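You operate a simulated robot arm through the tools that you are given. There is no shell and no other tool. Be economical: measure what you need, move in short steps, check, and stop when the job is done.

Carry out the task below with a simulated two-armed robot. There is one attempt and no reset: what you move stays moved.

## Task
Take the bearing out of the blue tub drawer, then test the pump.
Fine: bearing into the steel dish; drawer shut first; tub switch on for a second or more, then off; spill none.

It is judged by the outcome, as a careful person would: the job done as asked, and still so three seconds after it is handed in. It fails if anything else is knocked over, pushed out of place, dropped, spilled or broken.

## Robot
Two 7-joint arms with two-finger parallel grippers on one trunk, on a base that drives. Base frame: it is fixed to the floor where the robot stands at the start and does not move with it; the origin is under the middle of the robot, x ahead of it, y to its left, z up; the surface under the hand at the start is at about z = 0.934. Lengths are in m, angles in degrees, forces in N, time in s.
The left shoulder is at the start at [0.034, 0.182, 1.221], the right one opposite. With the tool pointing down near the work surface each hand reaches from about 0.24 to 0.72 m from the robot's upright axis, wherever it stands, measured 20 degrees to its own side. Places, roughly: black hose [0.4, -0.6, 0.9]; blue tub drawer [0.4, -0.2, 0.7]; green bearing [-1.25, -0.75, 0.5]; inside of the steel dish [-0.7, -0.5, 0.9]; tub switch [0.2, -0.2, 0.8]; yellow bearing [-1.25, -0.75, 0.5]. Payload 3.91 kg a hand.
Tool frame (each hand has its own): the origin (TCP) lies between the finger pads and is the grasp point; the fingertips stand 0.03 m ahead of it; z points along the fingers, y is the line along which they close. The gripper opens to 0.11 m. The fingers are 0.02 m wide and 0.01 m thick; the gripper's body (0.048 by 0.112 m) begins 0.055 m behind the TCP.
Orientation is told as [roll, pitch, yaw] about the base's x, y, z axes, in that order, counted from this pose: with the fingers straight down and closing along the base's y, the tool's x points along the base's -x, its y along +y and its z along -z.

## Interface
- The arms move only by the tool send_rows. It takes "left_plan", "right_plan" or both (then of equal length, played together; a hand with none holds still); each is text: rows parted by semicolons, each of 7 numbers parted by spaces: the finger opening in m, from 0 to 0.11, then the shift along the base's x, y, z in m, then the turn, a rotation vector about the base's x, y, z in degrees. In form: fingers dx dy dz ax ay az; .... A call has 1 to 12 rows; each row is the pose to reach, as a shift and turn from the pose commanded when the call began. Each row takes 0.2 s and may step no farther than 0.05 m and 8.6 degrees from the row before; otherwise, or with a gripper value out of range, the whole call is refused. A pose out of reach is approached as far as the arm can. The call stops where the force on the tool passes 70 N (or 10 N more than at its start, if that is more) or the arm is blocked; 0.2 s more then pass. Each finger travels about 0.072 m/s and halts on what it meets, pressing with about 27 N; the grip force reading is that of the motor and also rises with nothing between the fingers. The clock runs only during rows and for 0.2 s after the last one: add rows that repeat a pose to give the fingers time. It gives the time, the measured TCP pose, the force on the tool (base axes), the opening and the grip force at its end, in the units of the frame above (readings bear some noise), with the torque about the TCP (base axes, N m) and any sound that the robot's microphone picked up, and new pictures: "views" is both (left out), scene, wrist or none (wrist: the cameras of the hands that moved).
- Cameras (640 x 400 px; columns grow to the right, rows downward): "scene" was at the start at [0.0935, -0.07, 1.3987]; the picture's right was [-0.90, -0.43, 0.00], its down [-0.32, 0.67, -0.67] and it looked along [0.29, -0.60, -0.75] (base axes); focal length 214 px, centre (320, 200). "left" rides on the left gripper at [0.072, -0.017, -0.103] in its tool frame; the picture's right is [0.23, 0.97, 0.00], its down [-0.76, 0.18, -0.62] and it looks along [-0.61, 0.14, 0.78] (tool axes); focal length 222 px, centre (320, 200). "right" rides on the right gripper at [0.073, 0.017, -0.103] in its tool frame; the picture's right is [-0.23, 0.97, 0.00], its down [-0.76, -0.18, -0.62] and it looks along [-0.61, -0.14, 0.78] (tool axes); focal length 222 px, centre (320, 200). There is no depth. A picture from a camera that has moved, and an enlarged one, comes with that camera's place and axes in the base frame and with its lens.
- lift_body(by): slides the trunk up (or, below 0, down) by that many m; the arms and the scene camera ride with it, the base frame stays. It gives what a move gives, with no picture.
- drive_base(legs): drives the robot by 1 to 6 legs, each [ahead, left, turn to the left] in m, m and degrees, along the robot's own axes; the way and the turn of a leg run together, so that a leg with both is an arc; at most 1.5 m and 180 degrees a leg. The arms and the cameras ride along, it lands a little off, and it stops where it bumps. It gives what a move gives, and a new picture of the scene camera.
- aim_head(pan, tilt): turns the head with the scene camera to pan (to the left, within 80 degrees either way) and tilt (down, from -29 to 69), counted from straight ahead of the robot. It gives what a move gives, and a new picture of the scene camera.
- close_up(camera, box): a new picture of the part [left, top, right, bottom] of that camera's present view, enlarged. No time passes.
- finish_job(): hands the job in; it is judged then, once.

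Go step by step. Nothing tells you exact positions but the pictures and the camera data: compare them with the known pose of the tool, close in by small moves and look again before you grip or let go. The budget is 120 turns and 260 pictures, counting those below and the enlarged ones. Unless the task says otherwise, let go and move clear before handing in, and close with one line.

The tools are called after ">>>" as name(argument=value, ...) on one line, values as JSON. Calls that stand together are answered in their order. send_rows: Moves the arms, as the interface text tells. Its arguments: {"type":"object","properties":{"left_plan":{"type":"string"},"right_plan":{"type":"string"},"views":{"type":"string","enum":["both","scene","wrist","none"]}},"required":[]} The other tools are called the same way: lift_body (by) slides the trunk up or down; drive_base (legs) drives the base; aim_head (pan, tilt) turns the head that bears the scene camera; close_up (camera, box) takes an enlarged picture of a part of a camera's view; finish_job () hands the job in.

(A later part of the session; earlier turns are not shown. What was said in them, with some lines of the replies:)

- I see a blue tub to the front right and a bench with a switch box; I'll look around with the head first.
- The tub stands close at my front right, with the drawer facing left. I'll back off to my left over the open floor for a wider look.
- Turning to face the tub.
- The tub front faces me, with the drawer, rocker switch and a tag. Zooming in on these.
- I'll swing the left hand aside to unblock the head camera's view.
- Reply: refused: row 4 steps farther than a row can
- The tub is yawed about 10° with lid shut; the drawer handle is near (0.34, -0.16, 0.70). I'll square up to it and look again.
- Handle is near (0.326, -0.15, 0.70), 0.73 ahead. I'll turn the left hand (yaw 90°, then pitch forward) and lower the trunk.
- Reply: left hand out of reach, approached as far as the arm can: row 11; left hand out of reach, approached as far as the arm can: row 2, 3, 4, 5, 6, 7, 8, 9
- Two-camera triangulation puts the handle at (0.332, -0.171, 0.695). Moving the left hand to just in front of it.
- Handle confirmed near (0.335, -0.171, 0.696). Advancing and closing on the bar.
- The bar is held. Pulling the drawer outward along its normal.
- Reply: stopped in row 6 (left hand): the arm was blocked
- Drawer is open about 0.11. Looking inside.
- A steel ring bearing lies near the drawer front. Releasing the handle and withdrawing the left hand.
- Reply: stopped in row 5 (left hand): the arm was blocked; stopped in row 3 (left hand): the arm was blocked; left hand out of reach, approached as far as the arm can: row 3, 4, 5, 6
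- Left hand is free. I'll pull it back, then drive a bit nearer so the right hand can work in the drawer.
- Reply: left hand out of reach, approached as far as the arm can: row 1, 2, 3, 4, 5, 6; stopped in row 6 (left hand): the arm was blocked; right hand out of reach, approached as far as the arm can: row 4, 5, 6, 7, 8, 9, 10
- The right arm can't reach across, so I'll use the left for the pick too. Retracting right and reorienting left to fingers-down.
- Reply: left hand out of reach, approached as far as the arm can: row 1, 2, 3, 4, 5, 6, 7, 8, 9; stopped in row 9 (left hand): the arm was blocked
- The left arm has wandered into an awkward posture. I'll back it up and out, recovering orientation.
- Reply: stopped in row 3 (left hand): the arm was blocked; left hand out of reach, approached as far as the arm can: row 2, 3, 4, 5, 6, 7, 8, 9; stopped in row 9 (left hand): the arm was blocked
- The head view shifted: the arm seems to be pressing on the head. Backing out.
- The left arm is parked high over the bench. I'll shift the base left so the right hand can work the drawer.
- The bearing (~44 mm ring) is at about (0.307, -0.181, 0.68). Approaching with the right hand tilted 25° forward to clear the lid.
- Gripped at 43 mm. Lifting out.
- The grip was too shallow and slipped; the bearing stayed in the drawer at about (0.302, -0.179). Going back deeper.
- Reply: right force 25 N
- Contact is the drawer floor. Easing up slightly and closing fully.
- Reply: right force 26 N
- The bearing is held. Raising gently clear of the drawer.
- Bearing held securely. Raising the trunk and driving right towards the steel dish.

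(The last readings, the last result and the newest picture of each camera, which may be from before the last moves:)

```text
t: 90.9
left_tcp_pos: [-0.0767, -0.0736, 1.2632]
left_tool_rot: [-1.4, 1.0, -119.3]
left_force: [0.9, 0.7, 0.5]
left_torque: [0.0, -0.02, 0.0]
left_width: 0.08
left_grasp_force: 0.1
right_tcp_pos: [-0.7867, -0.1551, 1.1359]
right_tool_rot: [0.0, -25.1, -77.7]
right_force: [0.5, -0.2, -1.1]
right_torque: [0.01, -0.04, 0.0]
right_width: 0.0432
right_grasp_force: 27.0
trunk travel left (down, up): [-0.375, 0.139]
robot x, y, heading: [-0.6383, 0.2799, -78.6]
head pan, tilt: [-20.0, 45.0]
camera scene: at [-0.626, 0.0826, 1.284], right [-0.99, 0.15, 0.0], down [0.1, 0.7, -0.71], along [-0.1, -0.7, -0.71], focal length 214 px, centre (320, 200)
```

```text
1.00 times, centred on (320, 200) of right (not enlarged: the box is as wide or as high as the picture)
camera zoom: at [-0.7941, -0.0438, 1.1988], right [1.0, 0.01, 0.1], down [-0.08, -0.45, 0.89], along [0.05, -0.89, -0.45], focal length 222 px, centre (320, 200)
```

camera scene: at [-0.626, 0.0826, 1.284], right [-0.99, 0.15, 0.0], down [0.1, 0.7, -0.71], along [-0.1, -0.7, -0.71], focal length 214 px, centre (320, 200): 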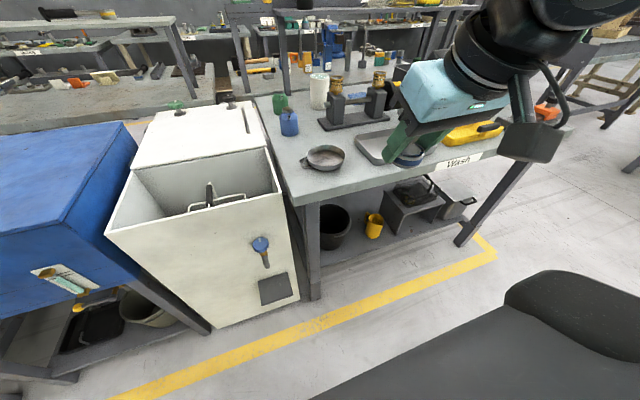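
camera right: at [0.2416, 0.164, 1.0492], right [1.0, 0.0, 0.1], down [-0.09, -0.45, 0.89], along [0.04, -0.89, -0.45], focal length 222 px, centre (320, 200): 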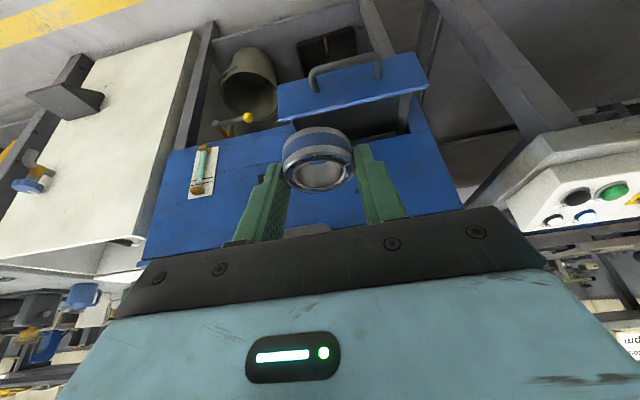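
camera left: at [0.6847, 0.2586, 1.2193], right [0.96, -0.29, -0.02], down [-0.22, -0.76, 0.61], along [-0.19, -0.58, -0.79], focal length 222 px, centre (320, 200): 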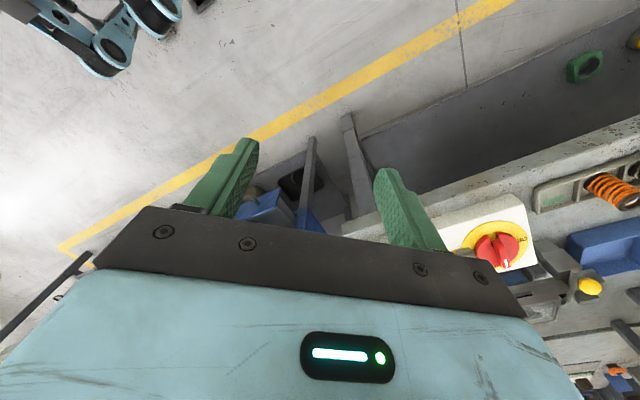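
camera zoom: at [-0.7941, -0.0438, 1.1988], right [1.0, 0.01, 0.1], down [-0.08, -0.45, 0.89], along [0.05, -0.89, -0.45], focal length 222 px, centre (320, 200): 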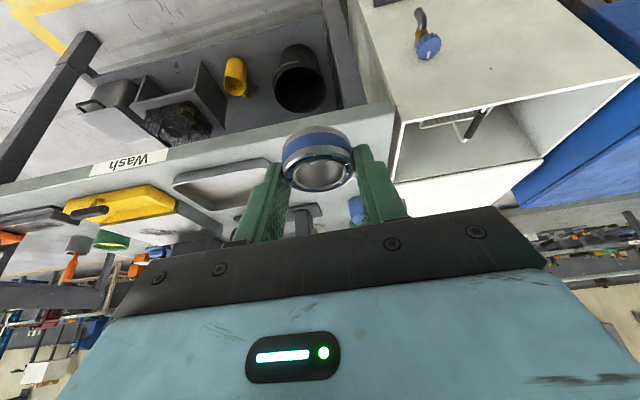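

The dish sits near (-0.724, -0.472, 0.90). Driving a little closer.

>>> drive_base(legs=[[0.1, 0, 0]])

>>> close_up(camera="scene", box=[240, 60, 440, 240])

```text
t: 92.1
left_tcp_pos: [-0.0574, -0.1678, 1.2649]
left_tool_rot: [-1.3, 1.1, -119.3]
left_force: [0.3, -0.6, -0.1]
left_torque: [0.0, 0.03, 0.0]
left_width: 0.0799
left_grasp_force: 0.2
right_tcp_pos: [-0.7645, -0.2513, 1.1366]
right_tool_rot: [0.0, -25.2, -77.6]
right_force: [0.1, 0.1, -1.0]
right_torque: [0.02, 0.03, 0.01]
right_width: 0.0432
right_grasp_force: 27.3
trunk travel left (down, up): [-0.375, 0.139]
robot x, y, heading: [-0.6227, 0.1879, -78.2]
head pan, tilt: [-20.0, 45.0]
camera scene: at [-0.6064, -0.0137, 1.284], right [-0.99, 0.15, 0.0], down [0.1, 0.7, -0.71], along [-0.1, -0.7, -0.71], focal length 214 px, centre (320, 200)
```

scene: 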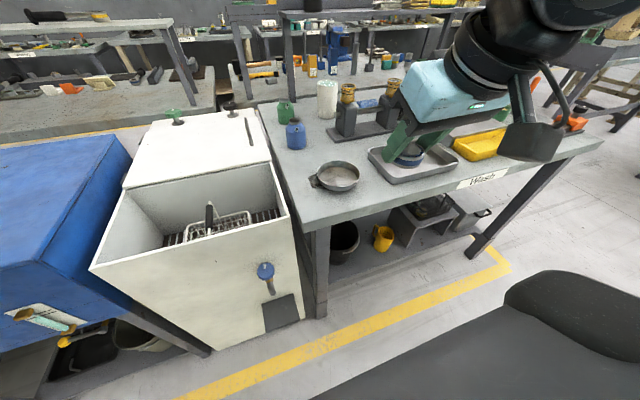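

```text
2.22 times, centred on (340, 150) of scene
camera zoom: at [-0.6064, -0.0137, 1.284], right [-0.99, 0.15, 0.0], down [0.1, 0.7, -0.71], along [-0.1, -0.7, -0.71], focal length 477 px, centre (276, 311)
```

zoom: 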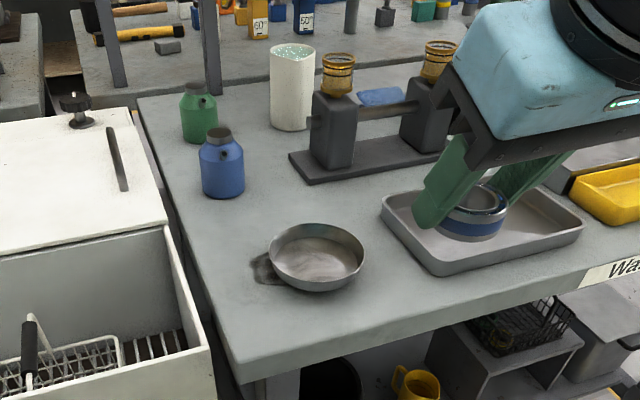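

>>> send_rows(right_plan="0 0.007 -0.035 -0.01 0 0 0; 0 0.014 -0.07 -0.02 0 0 0; 0 0.02 -0.105 -0.035 0 0 0; 0 0.026 -0.14 -0.055 0 0 0; 0 0.032 -0.175 -0.08 0 0 0; 0 0.037 -0.209 -0.11 0 0 0; 0 0.037 -0.209 -0.13 0 0 0; 0 0.037 -0.209 -0.13 0 0 0", views="both")

>>> close_up(camera="scene", box=[260, 90, 420, 230])

```text
t: 93.9
left_tcp_pos: [-0.0572, -0.1692, 1.2636]
left_tool_rot: [-1.3, 1.0, -119.3]
left_force: [-0.5, -0.5, 0.8]
left_torque: [-0.02, 0.02, -0.03]
left_width: 0.0799
left_grasp_force: 0.0
right_tcp_pos: [-0.7276, -0.4605, 1.0072]
right_tool_rot: [0.1, -25.1, -77.6]
right_force: [0.4, 0.9, -0.7]
right_torque: [-0.01, 0.02, -0.04]
right_width: 0.0434
right_grasp_force: 27.0
trunk travel left (down, up): [-0.375, 0.139]
robot x, y, heading: [-0.6159, 0.1871, -78.5]
head pan, tilt: [-20.0, 45.0]
camera scene: at [-0.6063, -0.0138, 1.2839], right [-0.99, 0.15, 0.0], down [0.1, 0.7, -0.71], along [-0.1, -0.7, -0.71], focal length 214 px, centre (320, 200)
camera right: at [-0.7366, -0.3501, 1.0696], right [1.0, 0.01, 0.1], down [-0.08, -0.45, 0.89], along [0.05, -0.89, -0.45], focal length 222 px, centre (320, 200)
```

scene: 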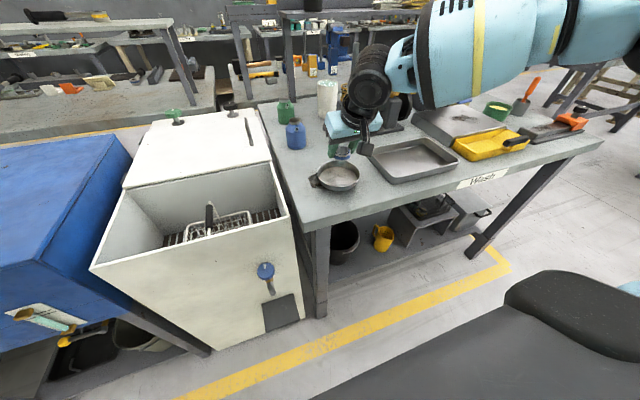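
right: 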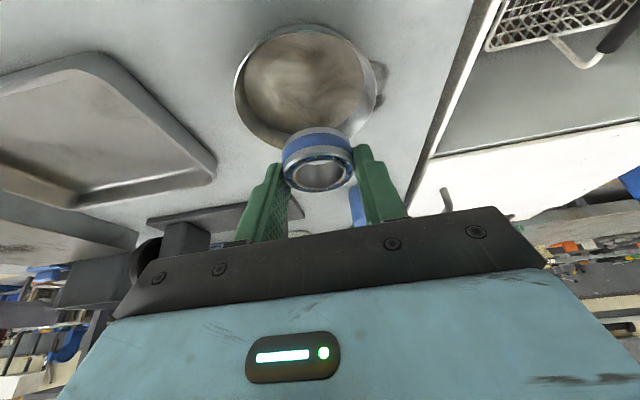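

```text
2.86 times, centred on (340, 160) of scene
camera zoom: at [-0.6063, -0.0138, 1.2839], right [-0.99, 0.15, 0.0], down [0.1, 0.7, -0.71], along [-0.1, -0.7, -0.71], focal length 613 px, centre (263, 314)
```

zoom: 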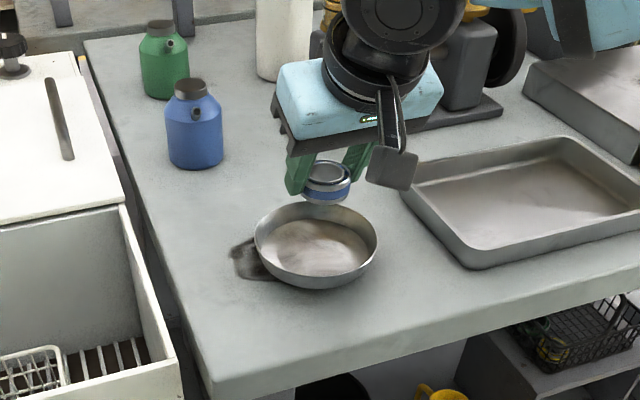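

>>> send_rows(right_plan="0 -0.003 0.002 -0.02 0 0 0; 0 -0.005 0.003 -0.04 0 0 0; 0 -0.005 0.003 -0.06 0 0 0; 0 -0.005 0.003 -0.06 0 0 0", views="wrist")

>>> close_up(camera="scene", box=[280, 110, 400, 210])

```text
t: 94.9
left_tcp_pos: [-0.0561, -0.1685, 1.2638]
left_tool_rot: [-1.3, 1.1, -119.3]
left_force: [0.2, -0.7, 0.0]
left_torque: [-0.01, 0.0, -0.02]
left_width: 0.0801
left_grasp_force: 0.0
right_tcp_pos: [-0.7331, -0.4565, 0.944]
right_tool_rot: [-0.1, -25.1, -77.6]
right_force: [-0.2, 0.4, -1.9]
right_torque: [0.03, -0.01, 0.04]
right_width: 0.0431
right_grasp_force: 26.9
trunk travel left (down, up): [-0.375, 0.139]
robot x, y, heading: [-0.6173, 0.1864, -78.5]
head pan, tilt: [-20.0, 45.0]
camera right: at [-0.7423, -0.346, 1.0079], right [1.0, 0.01, 0.1], down [-0.08, -0.45, 0.89], along [0.05, -0.89, -0.45], focal length 222 px, centre (320, 200)
```

right: 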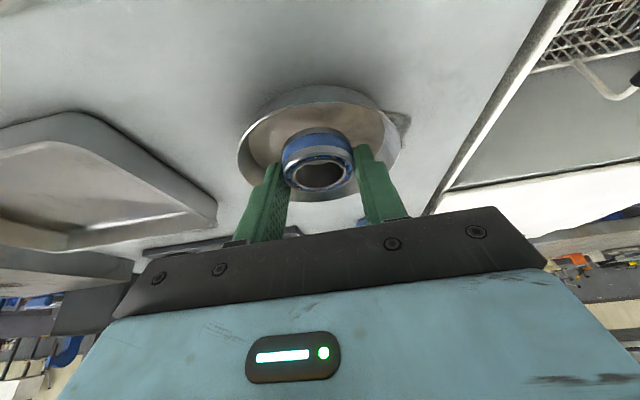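

```text
4.00 times, centred on (340, 160) of scene
camera zoom: at [-0.6063, -0.0134, 1.284], right [-0.99, 0.15, 0.0], down [0.1, 0.7, -0.71], along [-0.1, -0.7, -0.71], focal length 858 px, centre (240, 360)
```

zoom: 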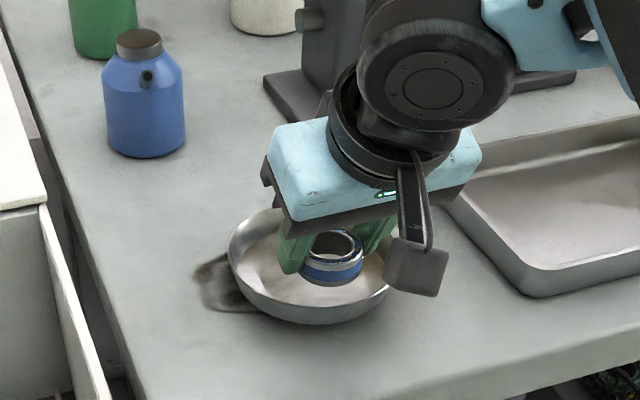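

>>> send_rows(right_plan="0 0 0.001 -0.008 0 0 0; 0 0 0.002 -0.016 0 0 0; 0 0 0.002 -0.02 0 0 0", views="wrist")

>>> close_up(camera="scene", box=[300, 130, 380, 200])

```text
t: 95.7
left_tcp_pos: [-0.0573, -0.1692, 1.2639]
left_tool_rot: [-1.3, 1.1, -119.3]
left_force: [-0.9, 0.1, -0.5]
left_torque: [-0.02, 0.0, -0.02]
left_width: 0.08
left_grasp_force: 0.0
right_tcp_pos: [-0.7324, -0.4554, 0.9257]
right_tool_rot: [-0.1, -25.0, -77.6]
right_force: [-0.1, -1.2, -0.1]
right_torque: [0.0, 0.04, 0.01]
right_width: 0.0432
right_grasp_force: 27.3
trunk travel left (down, up): [-0.375, 0.139]
robot x, y, heading: [-0.6162, 0.1841, -78.7]
head pan, tilt: [-20.0, 45.0]
camera right: at [-0.7423, -0.3443, 0.9883], right [1.0, 0.01, 0.1], down [-0.08, -0.45, 0.89], along [0.05, -0.89, -0.45], focal length 222 px, centre (320, 200)
```

right: 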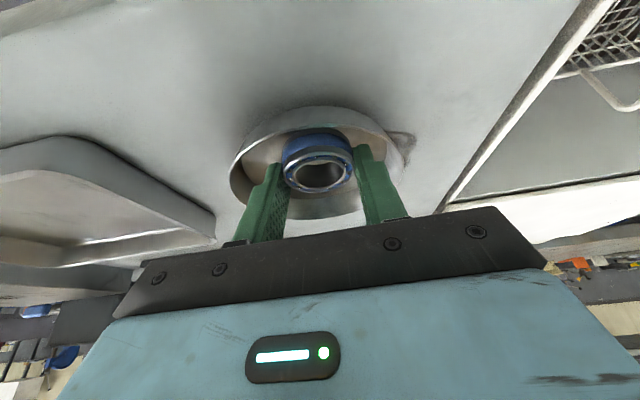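

```text
5.71 times, centred on (340, 165) of scene
camera zoom: at [-0.6064, -0.0138, 1.2839], right [-0.99, 0.15, 0.0], down [0.1, 0.7, -0.71], along [-0.1, -0.7, -0.71], focal length 1226 px, centre (206, 400)
```

zoom: 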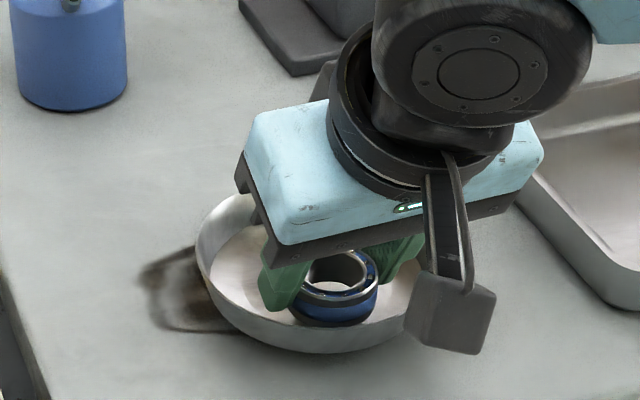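

>>> send_rows(right_plan="0 0 -0.003 -0.005 0 0 0; 0 0 -0.004 -0.01 0 0 0; 0 0 -0.004 -0.015 0 0 0", views="none")

>>> close_up(camera="scene", box=[300, 130, 380, 200])

```text
t: 96.5
left_tcp_pos: [-0.0575, -0.1666, 1.2662]
left_tool_rot: [-1.2, 0.9, -119.3]
left_force: [-0.2, 0.4, -0.7]
left_torque: [0.01, -0.02, 0.0]
left_width: 0.0801
left_grasp_force: 0.0
right_tcp_pos: [-0.7346, -0.459, 0.9144]
right_tool_rot: [0.1, -25.6, -77.5]
right_force: [-5.0, 0.3, 19.9]
right_torque: [-0.05, 0.22, 0.05]
right_width: 0.0431
right_grasp_force: 27.0
trunk travel left (down, up): [-0.375, 0.139]
robot x, y, heading: [-0.6155, 0.1875, -78.3]
head pan, tilt: [-20.0, 45.0]
```

```text
5.71 times, centred on (340, 165) of scene
camera zoom: at [-0.6067, -0.0114, 1.2846], right [-0.99, 0.15, 0.0], down [0.1, 0.7, -0.71], along [-0.1, -0.7, -0.71], focal length 1226 px, centre (206, 400)
```

zoom: 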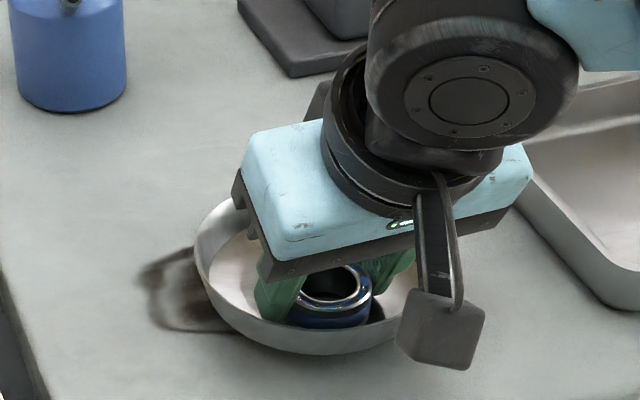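

Bearing touches the dish floor. Easing, opening, and rising.

>>> send_rows(right_plan="0 0 0 0.003 0 0 0; 0.05 0 0 0.003 0 0 0; 0.06 0 0 0.003 0 0 0; 0.06 0 0 0.003 0 0 0; 0.06 -0.001 0.006 0.015 0 0 0; 0.06 -0.003 0.016 0.04 0 0 0; 0.06 -0.006 0.03 0.07 0 0 0; 0.06 -0.01 0.05 0.11 0 0 0; 0.06 -0.02 0.08 0.15 0 0 0; 0.06 -0.03 0.12 0.18 0 0 0", views="scene")

>>> close_up(camera="scene", box=[280, 110, 400, 210])

```text
refused: row 9 steps farther than a row can; nothing moved
```

```text
4.00 times, centred on (340, 160) of scene
camera zoom: at [-0.6067, -0.0114, 1.2846], right [-0.99, 0.15, 0.0], down [0.1, 0.7, -0.71], along [-0.1, -0.7, -0.71], focal length 858 px, centre (240, 360)
```

zoom: 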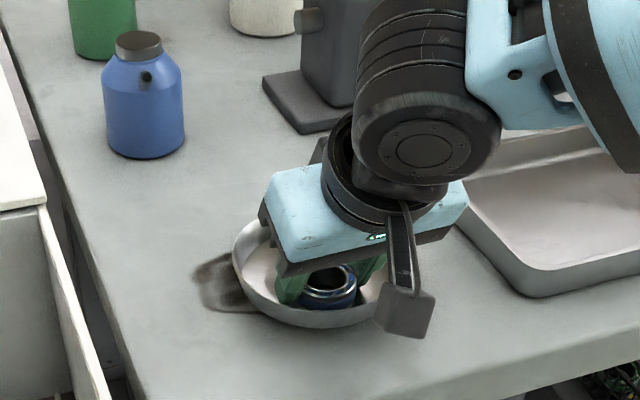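

>>> send_rows(right_plan="0 0 0 0.003 0 0 0; 0.05 0 0 0.003 0 0 0; 0.06 0 0 0.003 0 0 0; 0.06 0 0 0.003 0 0 0; 0.06 -0.001 0.006 0.015 0 0 0; 0.06 -0.003 0.016 0.04 0 0 0; 0.06 -0.006 0.03 0.07 0 0 0; 0.06 -0.01 0.05 0.1 0 0 0; 0.06 -0.015 0.075 0.135 0 0 0; 0.06 -0.02 0.105 0.165 0 0 0; 0.06 -0.025 0.14 0.185 0 0 0", views="scene")

>>> close_up(camera="scene", box=[280, 110, 400, 210])

```text
t: 98.9
left_tcp_pos: [-0.0566, -0.1682, 1.2637]
left_tool_rot: [-1.2, 0.9, -119.4]
left_force: [0.0, 0.2, 1.2]
left_torque: [-0.03, 0.01, 0.02]
left_width: 0.0801
left_grasp_force: 0.2
right_tcp_pos: [-0.7622, -0.3186, 1.097]
right_tool_rot: [0.0, -25.1, -77.5]
right_force: [0.0, 0.3, -1.2]
right_torque: [-0.05, 0.0, 0.03]
right_width: 0.0598
right_grasp_force: 0.1
trunk travel left (down, up): [-0.375, 0.139]
robot x, y, heading: [-0.6205, 0.1891, -78.4]
head pan, tilt: [-20.0, 45.0]
camera scene: at [-0.6066, -0.0123, 1.2842], right [-0.99, 0.15, 0.0], down [0.1, 0.7, -0.71], along [-0.1, -0.7, -0.71], focal length 214 px, centre (320, 200)
```

scene: 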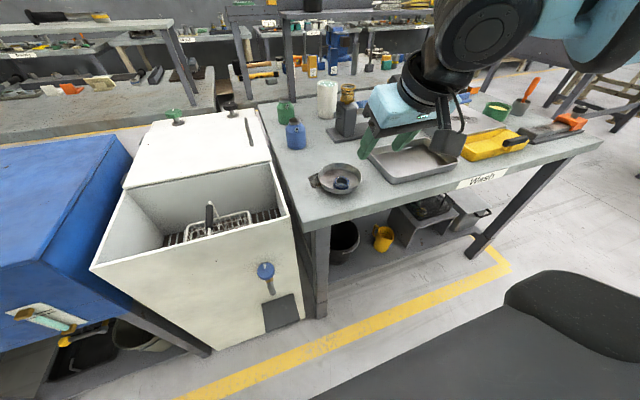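

```text
4.00 times, centred on (340, 160) of scene
camera zoom: at [-0.6066, -0.0123, 1.2842], right [-0.99, 0.15, 0.0], down [0.1, 0.7, -0.71], along [-0.1, -0.7, -0.71], focal length 858 px, centre (240, 360)
```

zoom: 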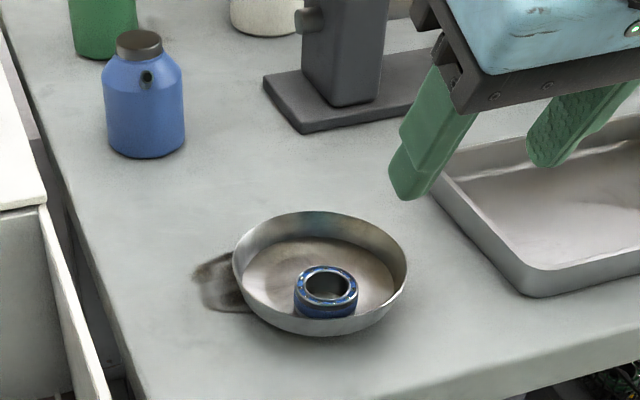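

Bearing rests in the dish. Checking the tub top via the left wrist camera before heading back.

>>> close_up(camera="left", box=[0, 0, 640, 400])

>>> drive_base(legs=[[-0.1, 0, 0], [0, 1.0, 0]])

>>> close_up(camera="right", box=[0, 0, 640, 400])

```text
1.00 times, centred on (320, 200) of left (not enlarged: the box is as wide or as high as the picture)
camera zoom: at [-0.0348, -0.0981, 1.3699], right [0.96, -0.28, -0.02], down [-0.21, -0.77, 0.61], along [-0.18, -0.58, -0.79], focal length 222 px, centre (320, 200)
```

zoom: 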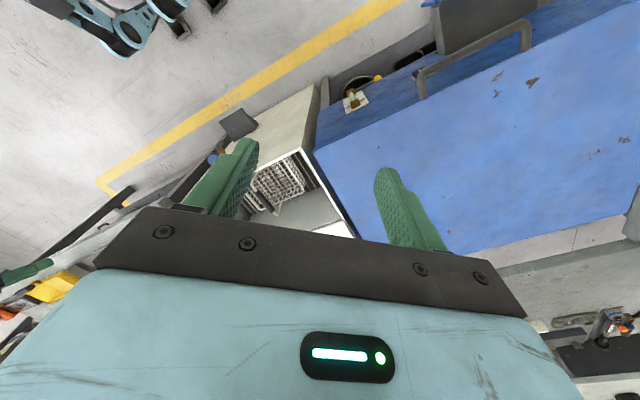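

```text
t: 108.8
left_tcp_pos: [0.911, 0.1445, 1.2636]
left_tool_rot: [-1.3, 1.0, -118.5]
left_force: [0.6, 0.3, 0.6]
left_torque: [0.0, 0.0, 0.03]
left_width: 0.0802
left_grasp_force: 0.1
right_tcp_pos: [0.2107, -0.016, 1.0967]
right_tool_rot: [0.0, -25.1, -76.8]
right_force: [0.1, -0.2, 0.0]
right_torque: [-0.01, 0.02, 0.01]
right_width: 0.0601
right_grasp_force: 0.1
trunk travel left (down, up): [-0.375, 0.139]
robot x, y, heading: [0.3449, 0.4916, -77.6]
head pan, tilt: [-20.0, 45.0]
camera scene: at [0.3599, 0.2919, 1.284], right [-0.99, 0.13, 0.0], down [0.09, 0.7, -0.71], along [-0.09, -0.7, -0.71], focal length 214 px, centre (320, 200)
```

scene: 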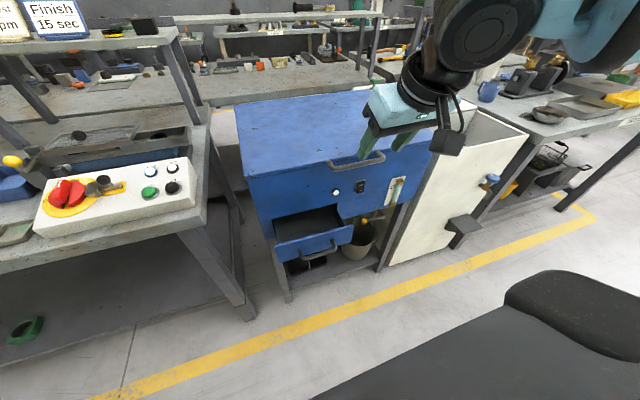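

```text
1.00 times, centred on (320, 200) of right (not enlarged: the box is as wide or as high as the picture)
camera zoom: at [0.1986, 0.094, 1.1596], right [1.0, 0.02, 0.1], down [-0.08, -0.45, 0.89], along [0.06, -0.89, -0.45], focal length 222 px, centre (320, 200)
```

zoom: 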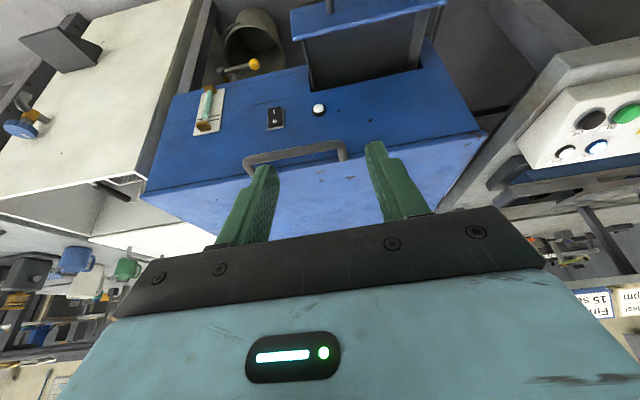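

Back at the tub; nothing hangs outside it and the drawer looks empty. Lowering the trunk and pitching the closed right hand to push the drawer shut.

>>> lift_body(by=-0.15)

>>> send_rows(right_plan="0.03 0.015 0.01 -0.02 -4.9 -1 0; 0 0.03 0.02 -0.04 -9.8 -2 0; 0 0.05 0.025 -0.07 -14.7 -3 0; 0 0.07 0.03 -0.1 -19.6 -4 0; 0 0.09 0.035 -0.13 -24.5 -5 0; 0 0.1 0.035 -0.15 -24.5 -5 0; 0 0.1 0.035 -0.15 -24.5 -5 0", views="both")

```text
t: 110.5
left_tcp_pos: [0.9112, 0.1458, 1.1148]
left_tool_rot: [-1.1, 0.9, -118.4]
left_force: [-0.2, -0.2, 0.4]
left_torque: [-0.01, 0.0, 0.04]
left_width: 0.08
left_grasp_force: 0.0
right_tcp_pos: [0.2096, -0.0163, 0.9472]
right_tool_rot: [0.0, -25.1, -76.9]
right_force: [-0.3, 0.2, -0.2]
right_torque: [0.0, 0.0, -0.04]
right_width: 0.0603
right_grasp_force: 0.1
trunk travel left (down, up): [-0.225, 0.289]
robot x, y, heading: [0.3446, 0.4923, -77.7]
head pan, tilt: [-20.0, 45.0]
```

```text
t: 112.1
left_tcp_pos: [0.9109, 0.1448, 1.1135]
left_tool_rot: [-1.4, 1.0, -118.4]
left_force: [-0.8, 0.2, -1.4]
left_torque: [0.01, -0.02, 0.03]
left_width: 0.08
left_grasp_force: 0.0
right_tcp_pos: [0.315, 0.0126, 0.7974]
right_tool_rot: [-1.1, -50.1, -76.0]
right_force: [-0.1, -0.6, 0.0]
right_torque: [0.0, -0.02, 0.0]
right_width: 0.0
right_grasp_force: 27.1
right hand out of reach, approached as far as the arm can: row 3, 4, 5, 6, 7
trunk travel left (down, up): [-0.225, 0.289]
robot x, y, heading: [0.3472, 0.4941, -77.8]
head pan, tilt: [-20.0, 45.0]
camera scene: at [0.3691, 0.2497, 1.1301], right [-0.99, 0.13, 0.0], down [0.09, 0.7, -0.71], along [-0.09, -0.7, -0.71], focal length 214 px, centre (320, 200)
camera right: at [0.3016, 0.1385, 0.8071], right [0.98, 0.08, 0.16], down [-0.16, -0.05, 0.99], along [0.08, -1.0, -0.03], focal length 222 px, centre (320, 200)
```

scene: 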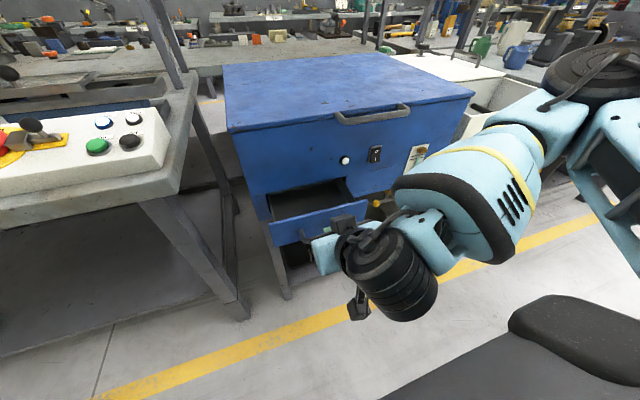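
right: 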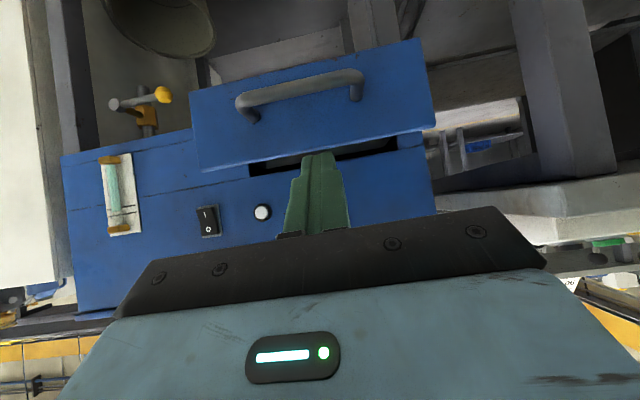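

>>> send_rows(right_plan="0 -0.005 0 -0.03 0 0 0; 0 -0.007 0 -0.056 0 0 0; 0 -0.008 -0.025 -0.056 0 0 0; 0 -0.008 -0.05 -0.056 0 0 0", views="both")

>>> close_up(camera="right", box=[180, 20, 440, 240])

```text
t: 113.1
left_tcp_pos: [0.9116, 0.1449, 1.1147]
left_tool_rot: [-1.3, 1.0, -118.5]
left_force: [1.0, 0.0, -0.2]
left_torque: [0.0, 0.01, 0.02]
left_width: 0.0801
left_grasp_force: 0.1
right_tcp_pos: [0.3062, -0.0375, 0.7393]
right_tool_rot: [-1.1, -50.1, -76.0]
right_force: [-0.4, 0.3, -0.6]
right_torque: [0.02, -0.01, -0.04]
right_width: 0.0
right_grasp_force: 27.2
trunk travel left (down, up): [-0.225, 0.289]
robot x, y, heading: [0.3437, 0.488, -77.9]
head pan, tilt: [-20.0, 45.0]
camera scene: at [0.3691, 0.2494, 1.1301], right [-0.99, 0.13, 0.0], down [0.09, 0.7, -0.71], along [-0.09, -0.7, -0.71], focal length 214 px, centre (320, 200)
camera right: at [0.2934, 0.0881, 0.7496], right [0.98, 0.08, 0.16], down [-0.16, -0.05, 0.99], along [0.09, -1.0, -0.04], focal length 222 px, centre (320, 200)
```

scene: 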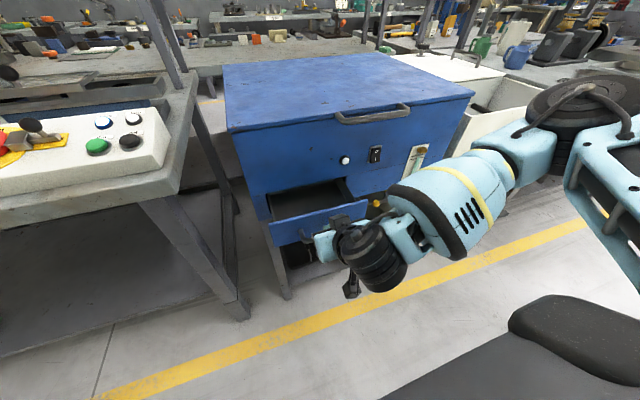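
right: 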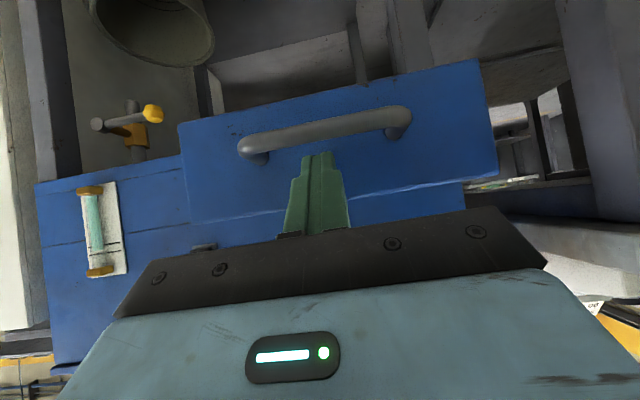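

```text
1.82 times, centred on (310, 130) of right
camera zoom: at [0.2934, 0.0881, 0.7496], right [0.98, 0.08, 0.16], down [-0.16, -0.05, 0.99], along [0.09, -1.0, -0.04], focal length 404 px, centre (338, 327)
```

zoom: 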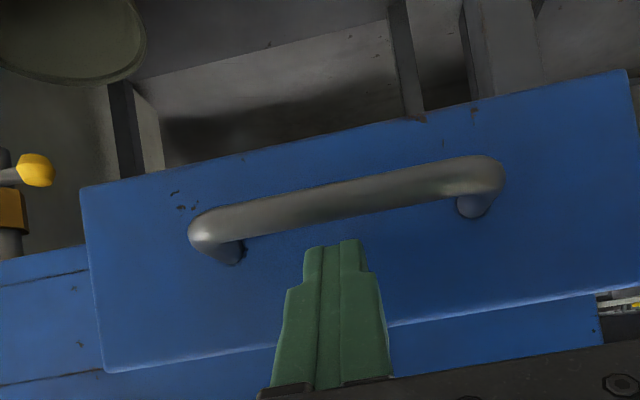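

Fingertips sit just above the bar against the panel's upper half. Pushing the drawer in.

>>> send_rows(right_plan="0 0.004 -0.02 0.004 0 0 0; 0 0.008 -0.04 0.004 0 0 0; 0 0.012 -0.06 0.004 0 0 0; 0 0.016 -0.08 0.004 0 0 0; 0 0.02 -0.1 0.004 0 0 0; 0 0.024 -0.12 0.004 0 0 0; 0 0.028 -0.135 0.004 0 0 0; 0 0.03 -0.145 0.004 0 0 0; 0 0.032 -0.155 0.004 0 0 0", views="both")

>>> close_up(camera="scene", box=[220, 130, 440, 280])

```text
t: 114.9
left_tcp_pos: [0.9084, 0.1483, 1.1145]
left_tool_rot: [-1.3, 0.9, -118.7]
left_force: [-0.4, -0.2, -0.4]
left_torque: [0.05, 0.02, -0.02]
left_width: 0.08
left_grasp_force: 0.1
right_tcp_pos: [0.336, -0.1646, 0.7376]
right_tool_rot: [-0.8, -48.6, -75.9]
right_force: [-10.3, 36.0, 11.5]
right_torque: [0.09, 0.0, -0.14]
right_width: 0.0
right_grasp_force: 27.5
trunk travel left (down, up): [-0.225, 0.289]
robot x, y, heading: [0.3459, 0.4923, -77.9]
head pan, tilt: [-20.0, 45.0]
stopped in row 8 (right hand): the force on the tool passed its limit at 85 N (the readings are from after the stop); the commanded pose is now the measured one
camera scene: at [0.3673, 0.2539, 1.1308], right [-0.99, 0.14, 0.0], down [0.1, 0.7, -0.71], along [-0.1, -0.7, -0.71], focal length 214 px, centre (320, 200)
camera right: at [0.321, -0.0377, 0.7513], right [0.98, 0.08, 0.16], down [-0.16, -0.07, 0.99], along [0.09, -0.99, -0.06], focal length 222 px, centre (320, 200)
```

scene: 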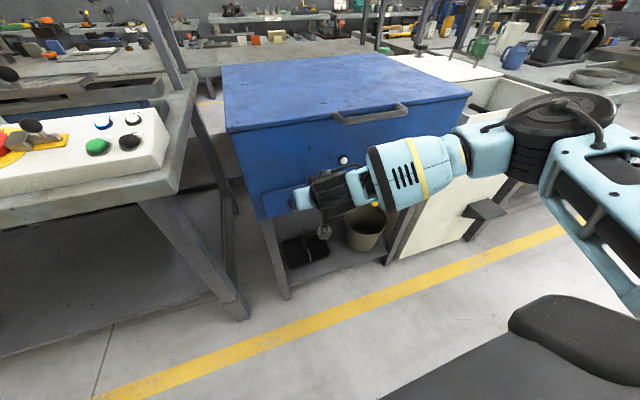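
right: 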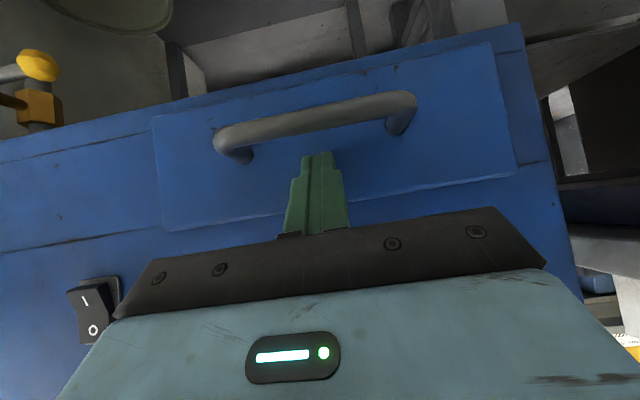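

```text
2.67 times, centred on (330, 205) of scene
camera zoom: at [0.3673, 0.2539, 1.1308], right [-0.99, 0.14, 0.0], down [0.1, 0.7, -0.71], along [-0.1, -0.7, -0.71], focal length 572 px, centre (293, 187)
```

zoom: 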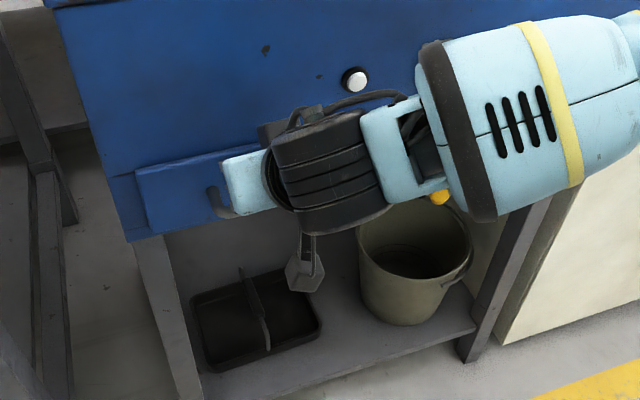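

Drawer is shut. Backing off and lining up with the switch at about (0.147, -0.236, 0.80).

>>> send_rows(right_plan="0 -0.005 0.025 0.003 0 0 0; 0 -0.012 0.06 0.01 0 0 0; 0 -0.02 0.095 0.02 0 0 0; 0 -0.05 0.1 0.03 -5 -1 0; 0 -0.085 0.1 0.04 -10 -2 0; 0 -0.12 0.1 0.05 -15 -3 0; 0 -0.155 0.095 0.05 -19 -4 -1; 0 -0.185 0.085 0.05 -19 -4 -2; 0 -0.205 0.075 0.05 -19 -4 -2; 0 -0.205 0.075 0.05 -19 -4 -2", views="both")

>>> close_up(camera="scene", box=[220, 80, 440, 240])

```text
t: 117.1
left_tcp_pos: [0.9099, 0.1451, 1.1135]
left_tool_rot: [-1.3, 0.9, -118.6]
left_force: [0.3, -0.6, 0.1]
left_torque: [0.03, -0.05, -0.04]
left_width: 0.08
left_grasp_force: 0.1
right_tcp_pos: [0.1284, -0.0958, 0.7878]
right_tool_rot: [-2.3, -68.3, -76.7]
right_force: [-0.3, -0.4, 0.0]
right_torque: [0.0, 0.02, 0.02]
right_width: 0.0002
right_grasp_force: 27.5
trunk travel left (down, up): [-0.225, 0.289]
robot x, y, heading: [0.3442, 0.493, -77.9]
head pan, tilt: [-20.0, 45.0]
camera scene: at [0.3683, 0.2507, 1.1301], right [-0.99, 0.14, 0.0], down [0.1, 0.7, -0.71], along [-0.1, -0.7, -0.71], focal length 214 px, centre (320, 200)
camera right: at [0.1191, 0.0288, 0.758], right [0.97, 0.11, 0.2], down [-0.22, 0.26, 0.94], along [0.05, -0.96, 0.28], focal length 222 px, centre (320, 200)
```

scene: 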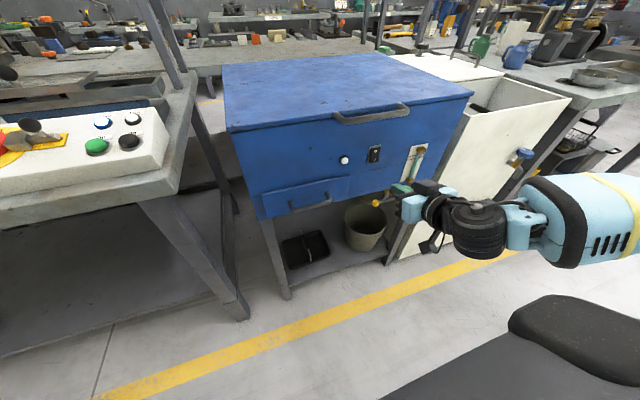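
right: 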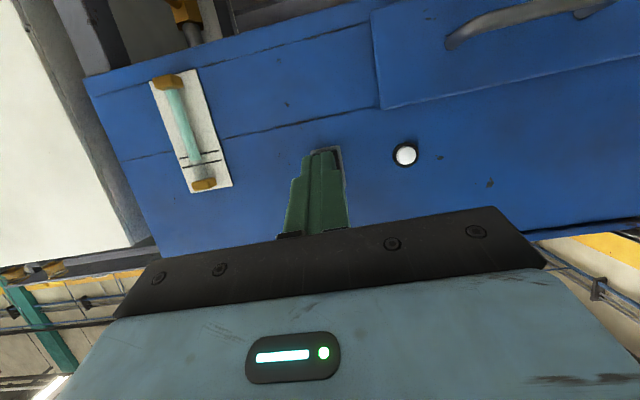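

```text
2.50 times, centred on (330, 160) of scene
camera zoom: at [0.3683, 0.2507, 1.1301], right [-0.99, 0.14, 0.0], down [0.1, 0.7, -0.71], along [-0.1, -0.7, -0.71], focal length 536 px, centre (295, 300)
```

zoom: 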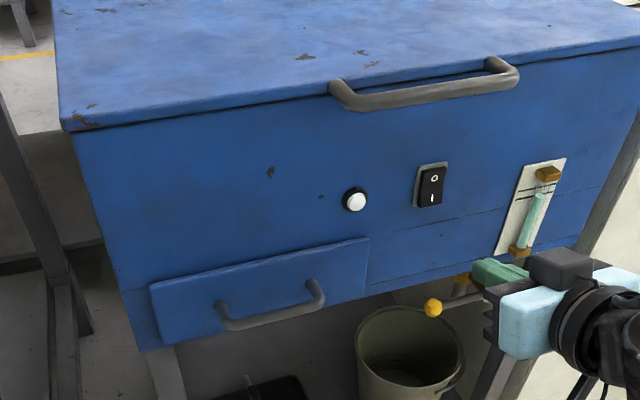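

Drawer flush; switch "O" pressed (off). Pressing the lower "I" half at z≈0.779.

>>> send_rows(right_plan="0 0.003 -0.03 -0.007 0 0 0; 0 0.006 -0.06 -0.007 0 0 0; 0 0.008 -0.085 -0.007 0 0 0; 0 0.009 -0.095 -0.007 0 0 0; 0 0.009 -0.1 -0.007 0 0 0; 0 0.009 -0.104 -0.007 0 0 0", views="both")

>>> close_up(camera="scene", box=[320, 120, 440, 220])

```text
t: 118.5
left_tcp_pos: [0.9093, 0.1447, 1.1139]
left_tool_rot: [-1.4, 0.9, -118.5]
left_force: [1.0, 0.4, 1.8]
left_torque: [-0.01, 0.02, -0.01]
left_width: 0.0799
left_grasp_force: 0.0
right_tcp_pos: [0.1411, -0.1989, 0.7807]
right_tool_rot: [-2.1, -68.5, -76.9]
right_force: [-0.4, 0.6, -0.2]
right_torque: [0.02, -0.02, 0.01]
right_width: 0.0
right_grasp_force: 27.0
trunk travel left (down, up): [-0.225, 0.289]
robot x, y, heading: [0.3457, 0.4968, -77.7]
head pan, tilt: [-20.0, 45.0]
camera scene: at [0.3682, 0.2506, 1.1301], right [-0.99, 0.14, 0.0], down [0.1, 0.7, -0.71], along [-0.1, -0.7, -0.71], focal length 214 px, centre (320, 200)
camera right: at [0.1316, -0.0753, 0.751], right [0.97, 0.11, 0.2], down [-0.22, 0.26, 0.94], along [0.05, -0.96, 0.28], focal length 222 px, centre (320, 200)
```

scene: 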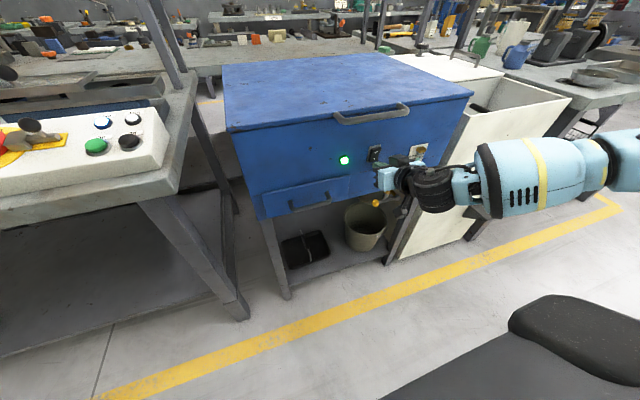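
right: 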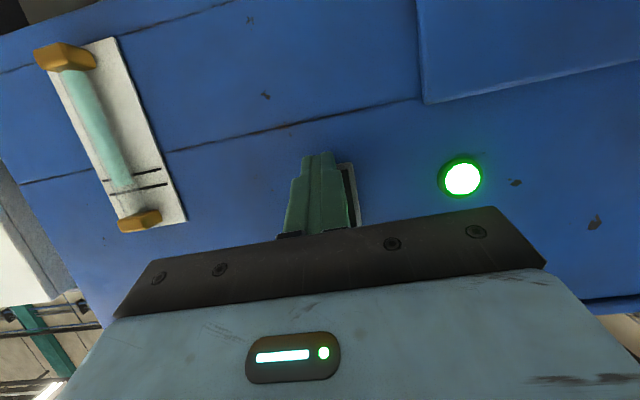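

```text
4.00 times, centred on (380, 170) of scene
camera zoom: at [0.3682, 0.2506, 1.1301], right [-0.99, 0.14, 0.0], down [0.1, 0.7, -0.71], along [-0.1, -0.7, -0.71], focal length 858 px, centre (80, 320)
```

zoom: 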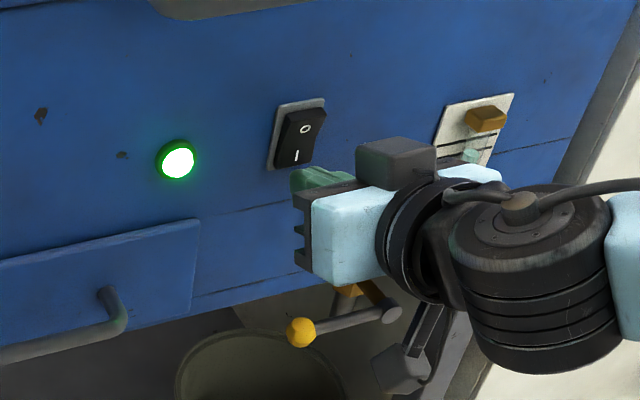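

The lamp is green: pump on, no leak visible. Backing off, waiting over a second, and lining up with the upper "O" half.

>>> send_rows(right_plan="0 -0.004 0.02 0 0 0 0; 0 -0.008 0.04 0.01 0 0 0; 0 -0.008 0.04 0.03 0 0 0; 0 -0.008 0.04 0.03 0 0 0; 0 -0.008 0.04 0.03 0 0 0; 0 -0.008 0.04 0.03 0 0 0; 0 -0.008 0.04 0.03 0 0 0; 0 -0.008 0.04 0.03 0 0 0; 0 -0.008 0.04 0.03 0 0 0", views="both")

```text
t: 120.5
left_tcp_pos: [0.9096, 0.1442, 1.1139]
left_tool_rot: [-1.3, 0.9, -118.6]
left_force: [0.1, 0.3, 0.9]
left_torque: [0.0, -0.03, -0.04]
left_width: 0.0802
left_grasp_force: 0.1
right_tcp_pos: [0.1312, -0.1573, 0.8087]
right_tool_rot: [-2.1, -68.3, -77.0]
right_force: [0.0, 0.0, -0.6]
right_torque: [0.05, 0.04, -0.03]
right_width: 0.0
right_grasp_force: 27.0
trunk travel left (down, up): [-0.225, 0.289]
robot x, y, heading: [0.3416, 0.4932, -78.0]
head pan, tilt: [-20.0, 45.0]
camera scene: at [0.3682, 0.2507, 1.1301], right [-0.99, 0.14, 0.0], down [0.1, 0.7, -0.71], along [-0.1, -0.7, -0.71], focal length 214 px, centre (320, 200)
camera right: at [0.1223, -0.034, 0.7786], right [0.97, 0.11, 0.2], down [-0.22, 0.26, 0.94], along [0.05, -0.96, 0.28], focal length 222 px, centre (320, 200)
```

scene: 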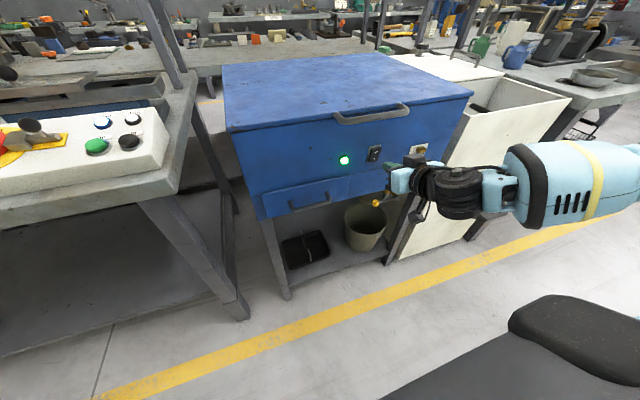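
right: 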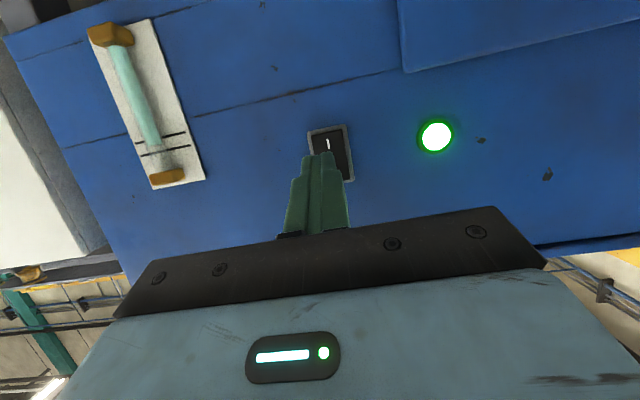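

Still on after 2 s. Now pressing "O".

>>> send_rows(right_plan="0 0.007 -0.02 0.003 0 0 0; 0 0.012 -0.034 0.003 0 0 0; 0 0.013 -0.04 0.003 0 0 0; 0 0.013 -0.044 0.003 0 0 0; 0 0.008 -0.02 0.003 0 0 0; 0 0 0 0.003 0 0 0; 0 -0.006 0.04 0 0 0 0", views="both")

>>> close_up(camera="scene", box=[220, 80, 440, 240])

```text
t: 122.1
left_tcp_pos: [0.9089, 0.1461, 1.1128]
left_tool_rot: [-1.2, 0.8, -118.7]
left_force: [-0.2, 0.8, -0.1]
left_torque: [-0.04, 0.02, -0.01]
left_width: 0.0798
left_grasp_force: 0.1
right_tcp_pos: [0.1263, -0.1178, 0.8112]
right_tool_rot: [-2.0, -68.4, -76.9]
right_force: [-0.1, -0.7, 0.3]
right_torque: [0.02, 0.01, -0.01]
right_width: 0.0002
right_grasp_force: 27.0
trunk travel left (down, up): [-0.225, 0.289]
robot x, y, heading: [0.3428, 0.4961, -78.0]
head pan, tilt: [-20.0, 45.0]
camera scene: at [0.3678, 0.2513, 1.1303], right [-0.99, 0.14, 0.0], down [0.1, 0.7, -0.71], along [-0.1, -0.7, -0.71], focal length 214 px, centre (320, 200)
camera right: at [0.1169, 0.0056, 0.7815], right [0.97, 0.11, 0.2], down [-0.22, 0.26, 0.94], along [0.05, -0.96, 0.28], focal length 222 px, centre (320, 200)
```

scene: 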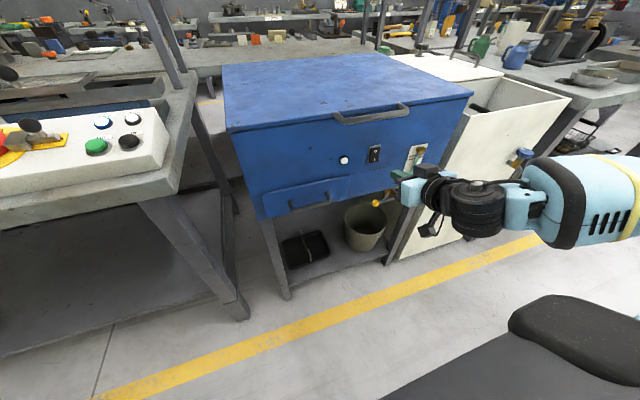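
right: 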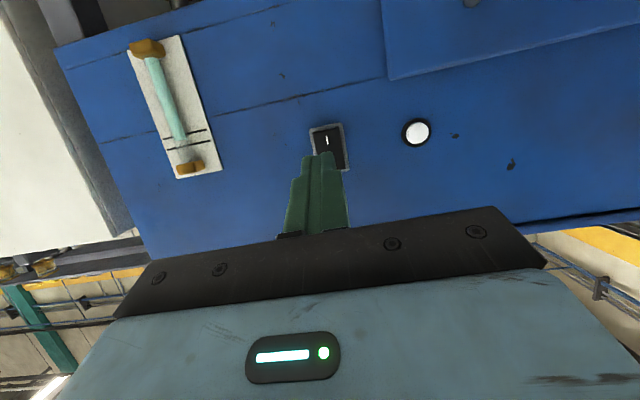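

```text
2.50 times, centred on (330, 160) of scene
camera zoom: at [0.3678, 0.2513, 1.1303], right [-0.99, 0.14, 0.0], down [0.1, 0.7, -0.71], along [-0.1, -0.7, -0.71], focal length 536 px, centre (295, 300)
```

zoom: 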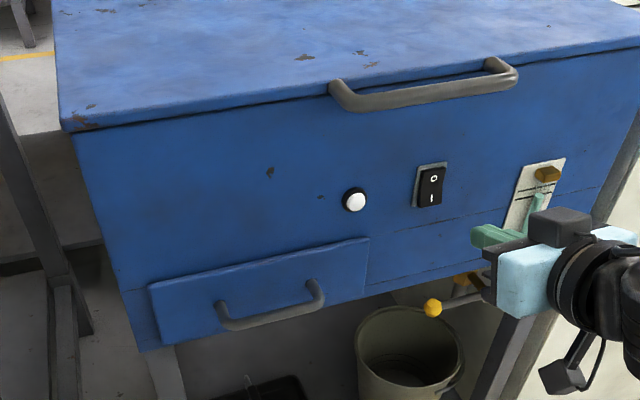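

The lamp is off, the drawer is shut and nothing has leaked. Moving clear.

>>> send_rows(right_plan="0 -0.01 0.035 0 0 0 0; 0 -0.02 0.07 0 0 0 0; 0 -0.03 0.1 0 0 0 0", views="scene")

>>> aim_head(pan=-50, tilt=30)

```text
t: 122.9
left_tcp_pos: [0.9092, 0.1445, 1.1145]
left_tool_rot: [-1.2, 0.9, -118.5]
left_force: [0.2, 0.0, 0.4]
left_torque: [-0.03, -0.01, 0.01]
left_width: 0.0801
left_grasp_force: 0.0
right_tcp_pos: [0.0854, -0.0536, 0.7988]
right_tool_rot: [-2.1, -68.4, -77.0]
right_force: [0.1, -0.3, 0.2]
right_torque: [0.01, 0.0, -0.03]
right_width: 0.0
right_grasp_force: 27.4
right hand out of reach, approached as far as the arm can: row 2, 3
trunk travel left (down, up): [-0.225, 0.289]
robot x, y, heading: [0.3459, 0.4909, -77.5]
head pan, tilt: [-20.0, 45.0]
camera scene: at [0.3677, 0.2512, 1.1302], right [-0.99, 0.14, 0.0], down [0.1, 0.7, -0.71], along [-0.1, -0.7, -0.71], focal length 214 px, centre (320, 200)
```

scene: 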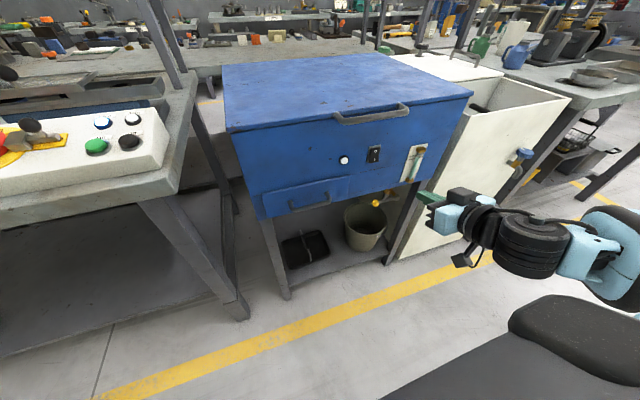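

```text
t: 123.8
left_tcp_pos: [0.9102, 0.1445, 1.1141]
left_tool_rot: [-1.3, 0.8, -118.6]
left_force: [-0.4, -0.5, -0.2]
left_torque: [-0.01, -0.01, -0.01]
left_width: 0.08
left_grasp_force: 0.0
right_tcp_pos: [0.0852, -0.0533, 0.7987]
right_tool_rot: [-2.1, -68.4, -77.0]
right_force: [-0.5, 0.0, -0.4]
right_torque: [-0.02, 0.01, 0.01]
right_width: 0.0
right_grasp_force: 26.6
trunk travel left (down, up): [-0.225, 0.289]
robot x, y, heading: [0.3452, 0.4952, -77.6]
head pan, tilt: [-50.0, 30.0]
camera scene: at [0.3238, 0.2597, 1.1527], right [-0.79, 0.61, 0.0], down [0.31, 0.4, -0.87], along [-0.53, -0.68, -0.5], focal length 214 px, centre (320, 200)
```

scene: 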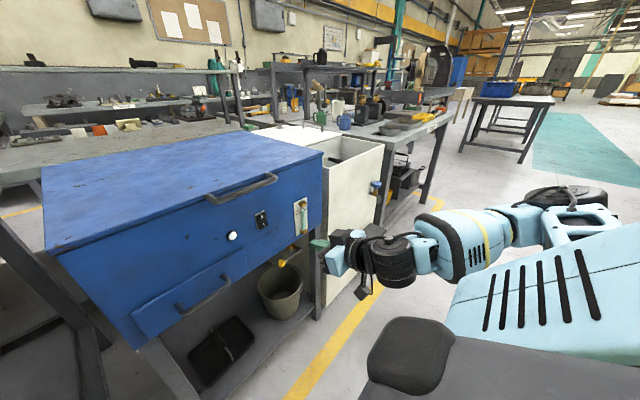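

Everything looks in order, and both hands are clear. Handing in.

>>> finish_job()

```text
The job is handed in.
```

The bearing is in the steel dish and the drawer was shut before I ran the pump. The tub switch was on for about two seconds, then off, and I saw no spill; I didn't lift the lid to check inside.
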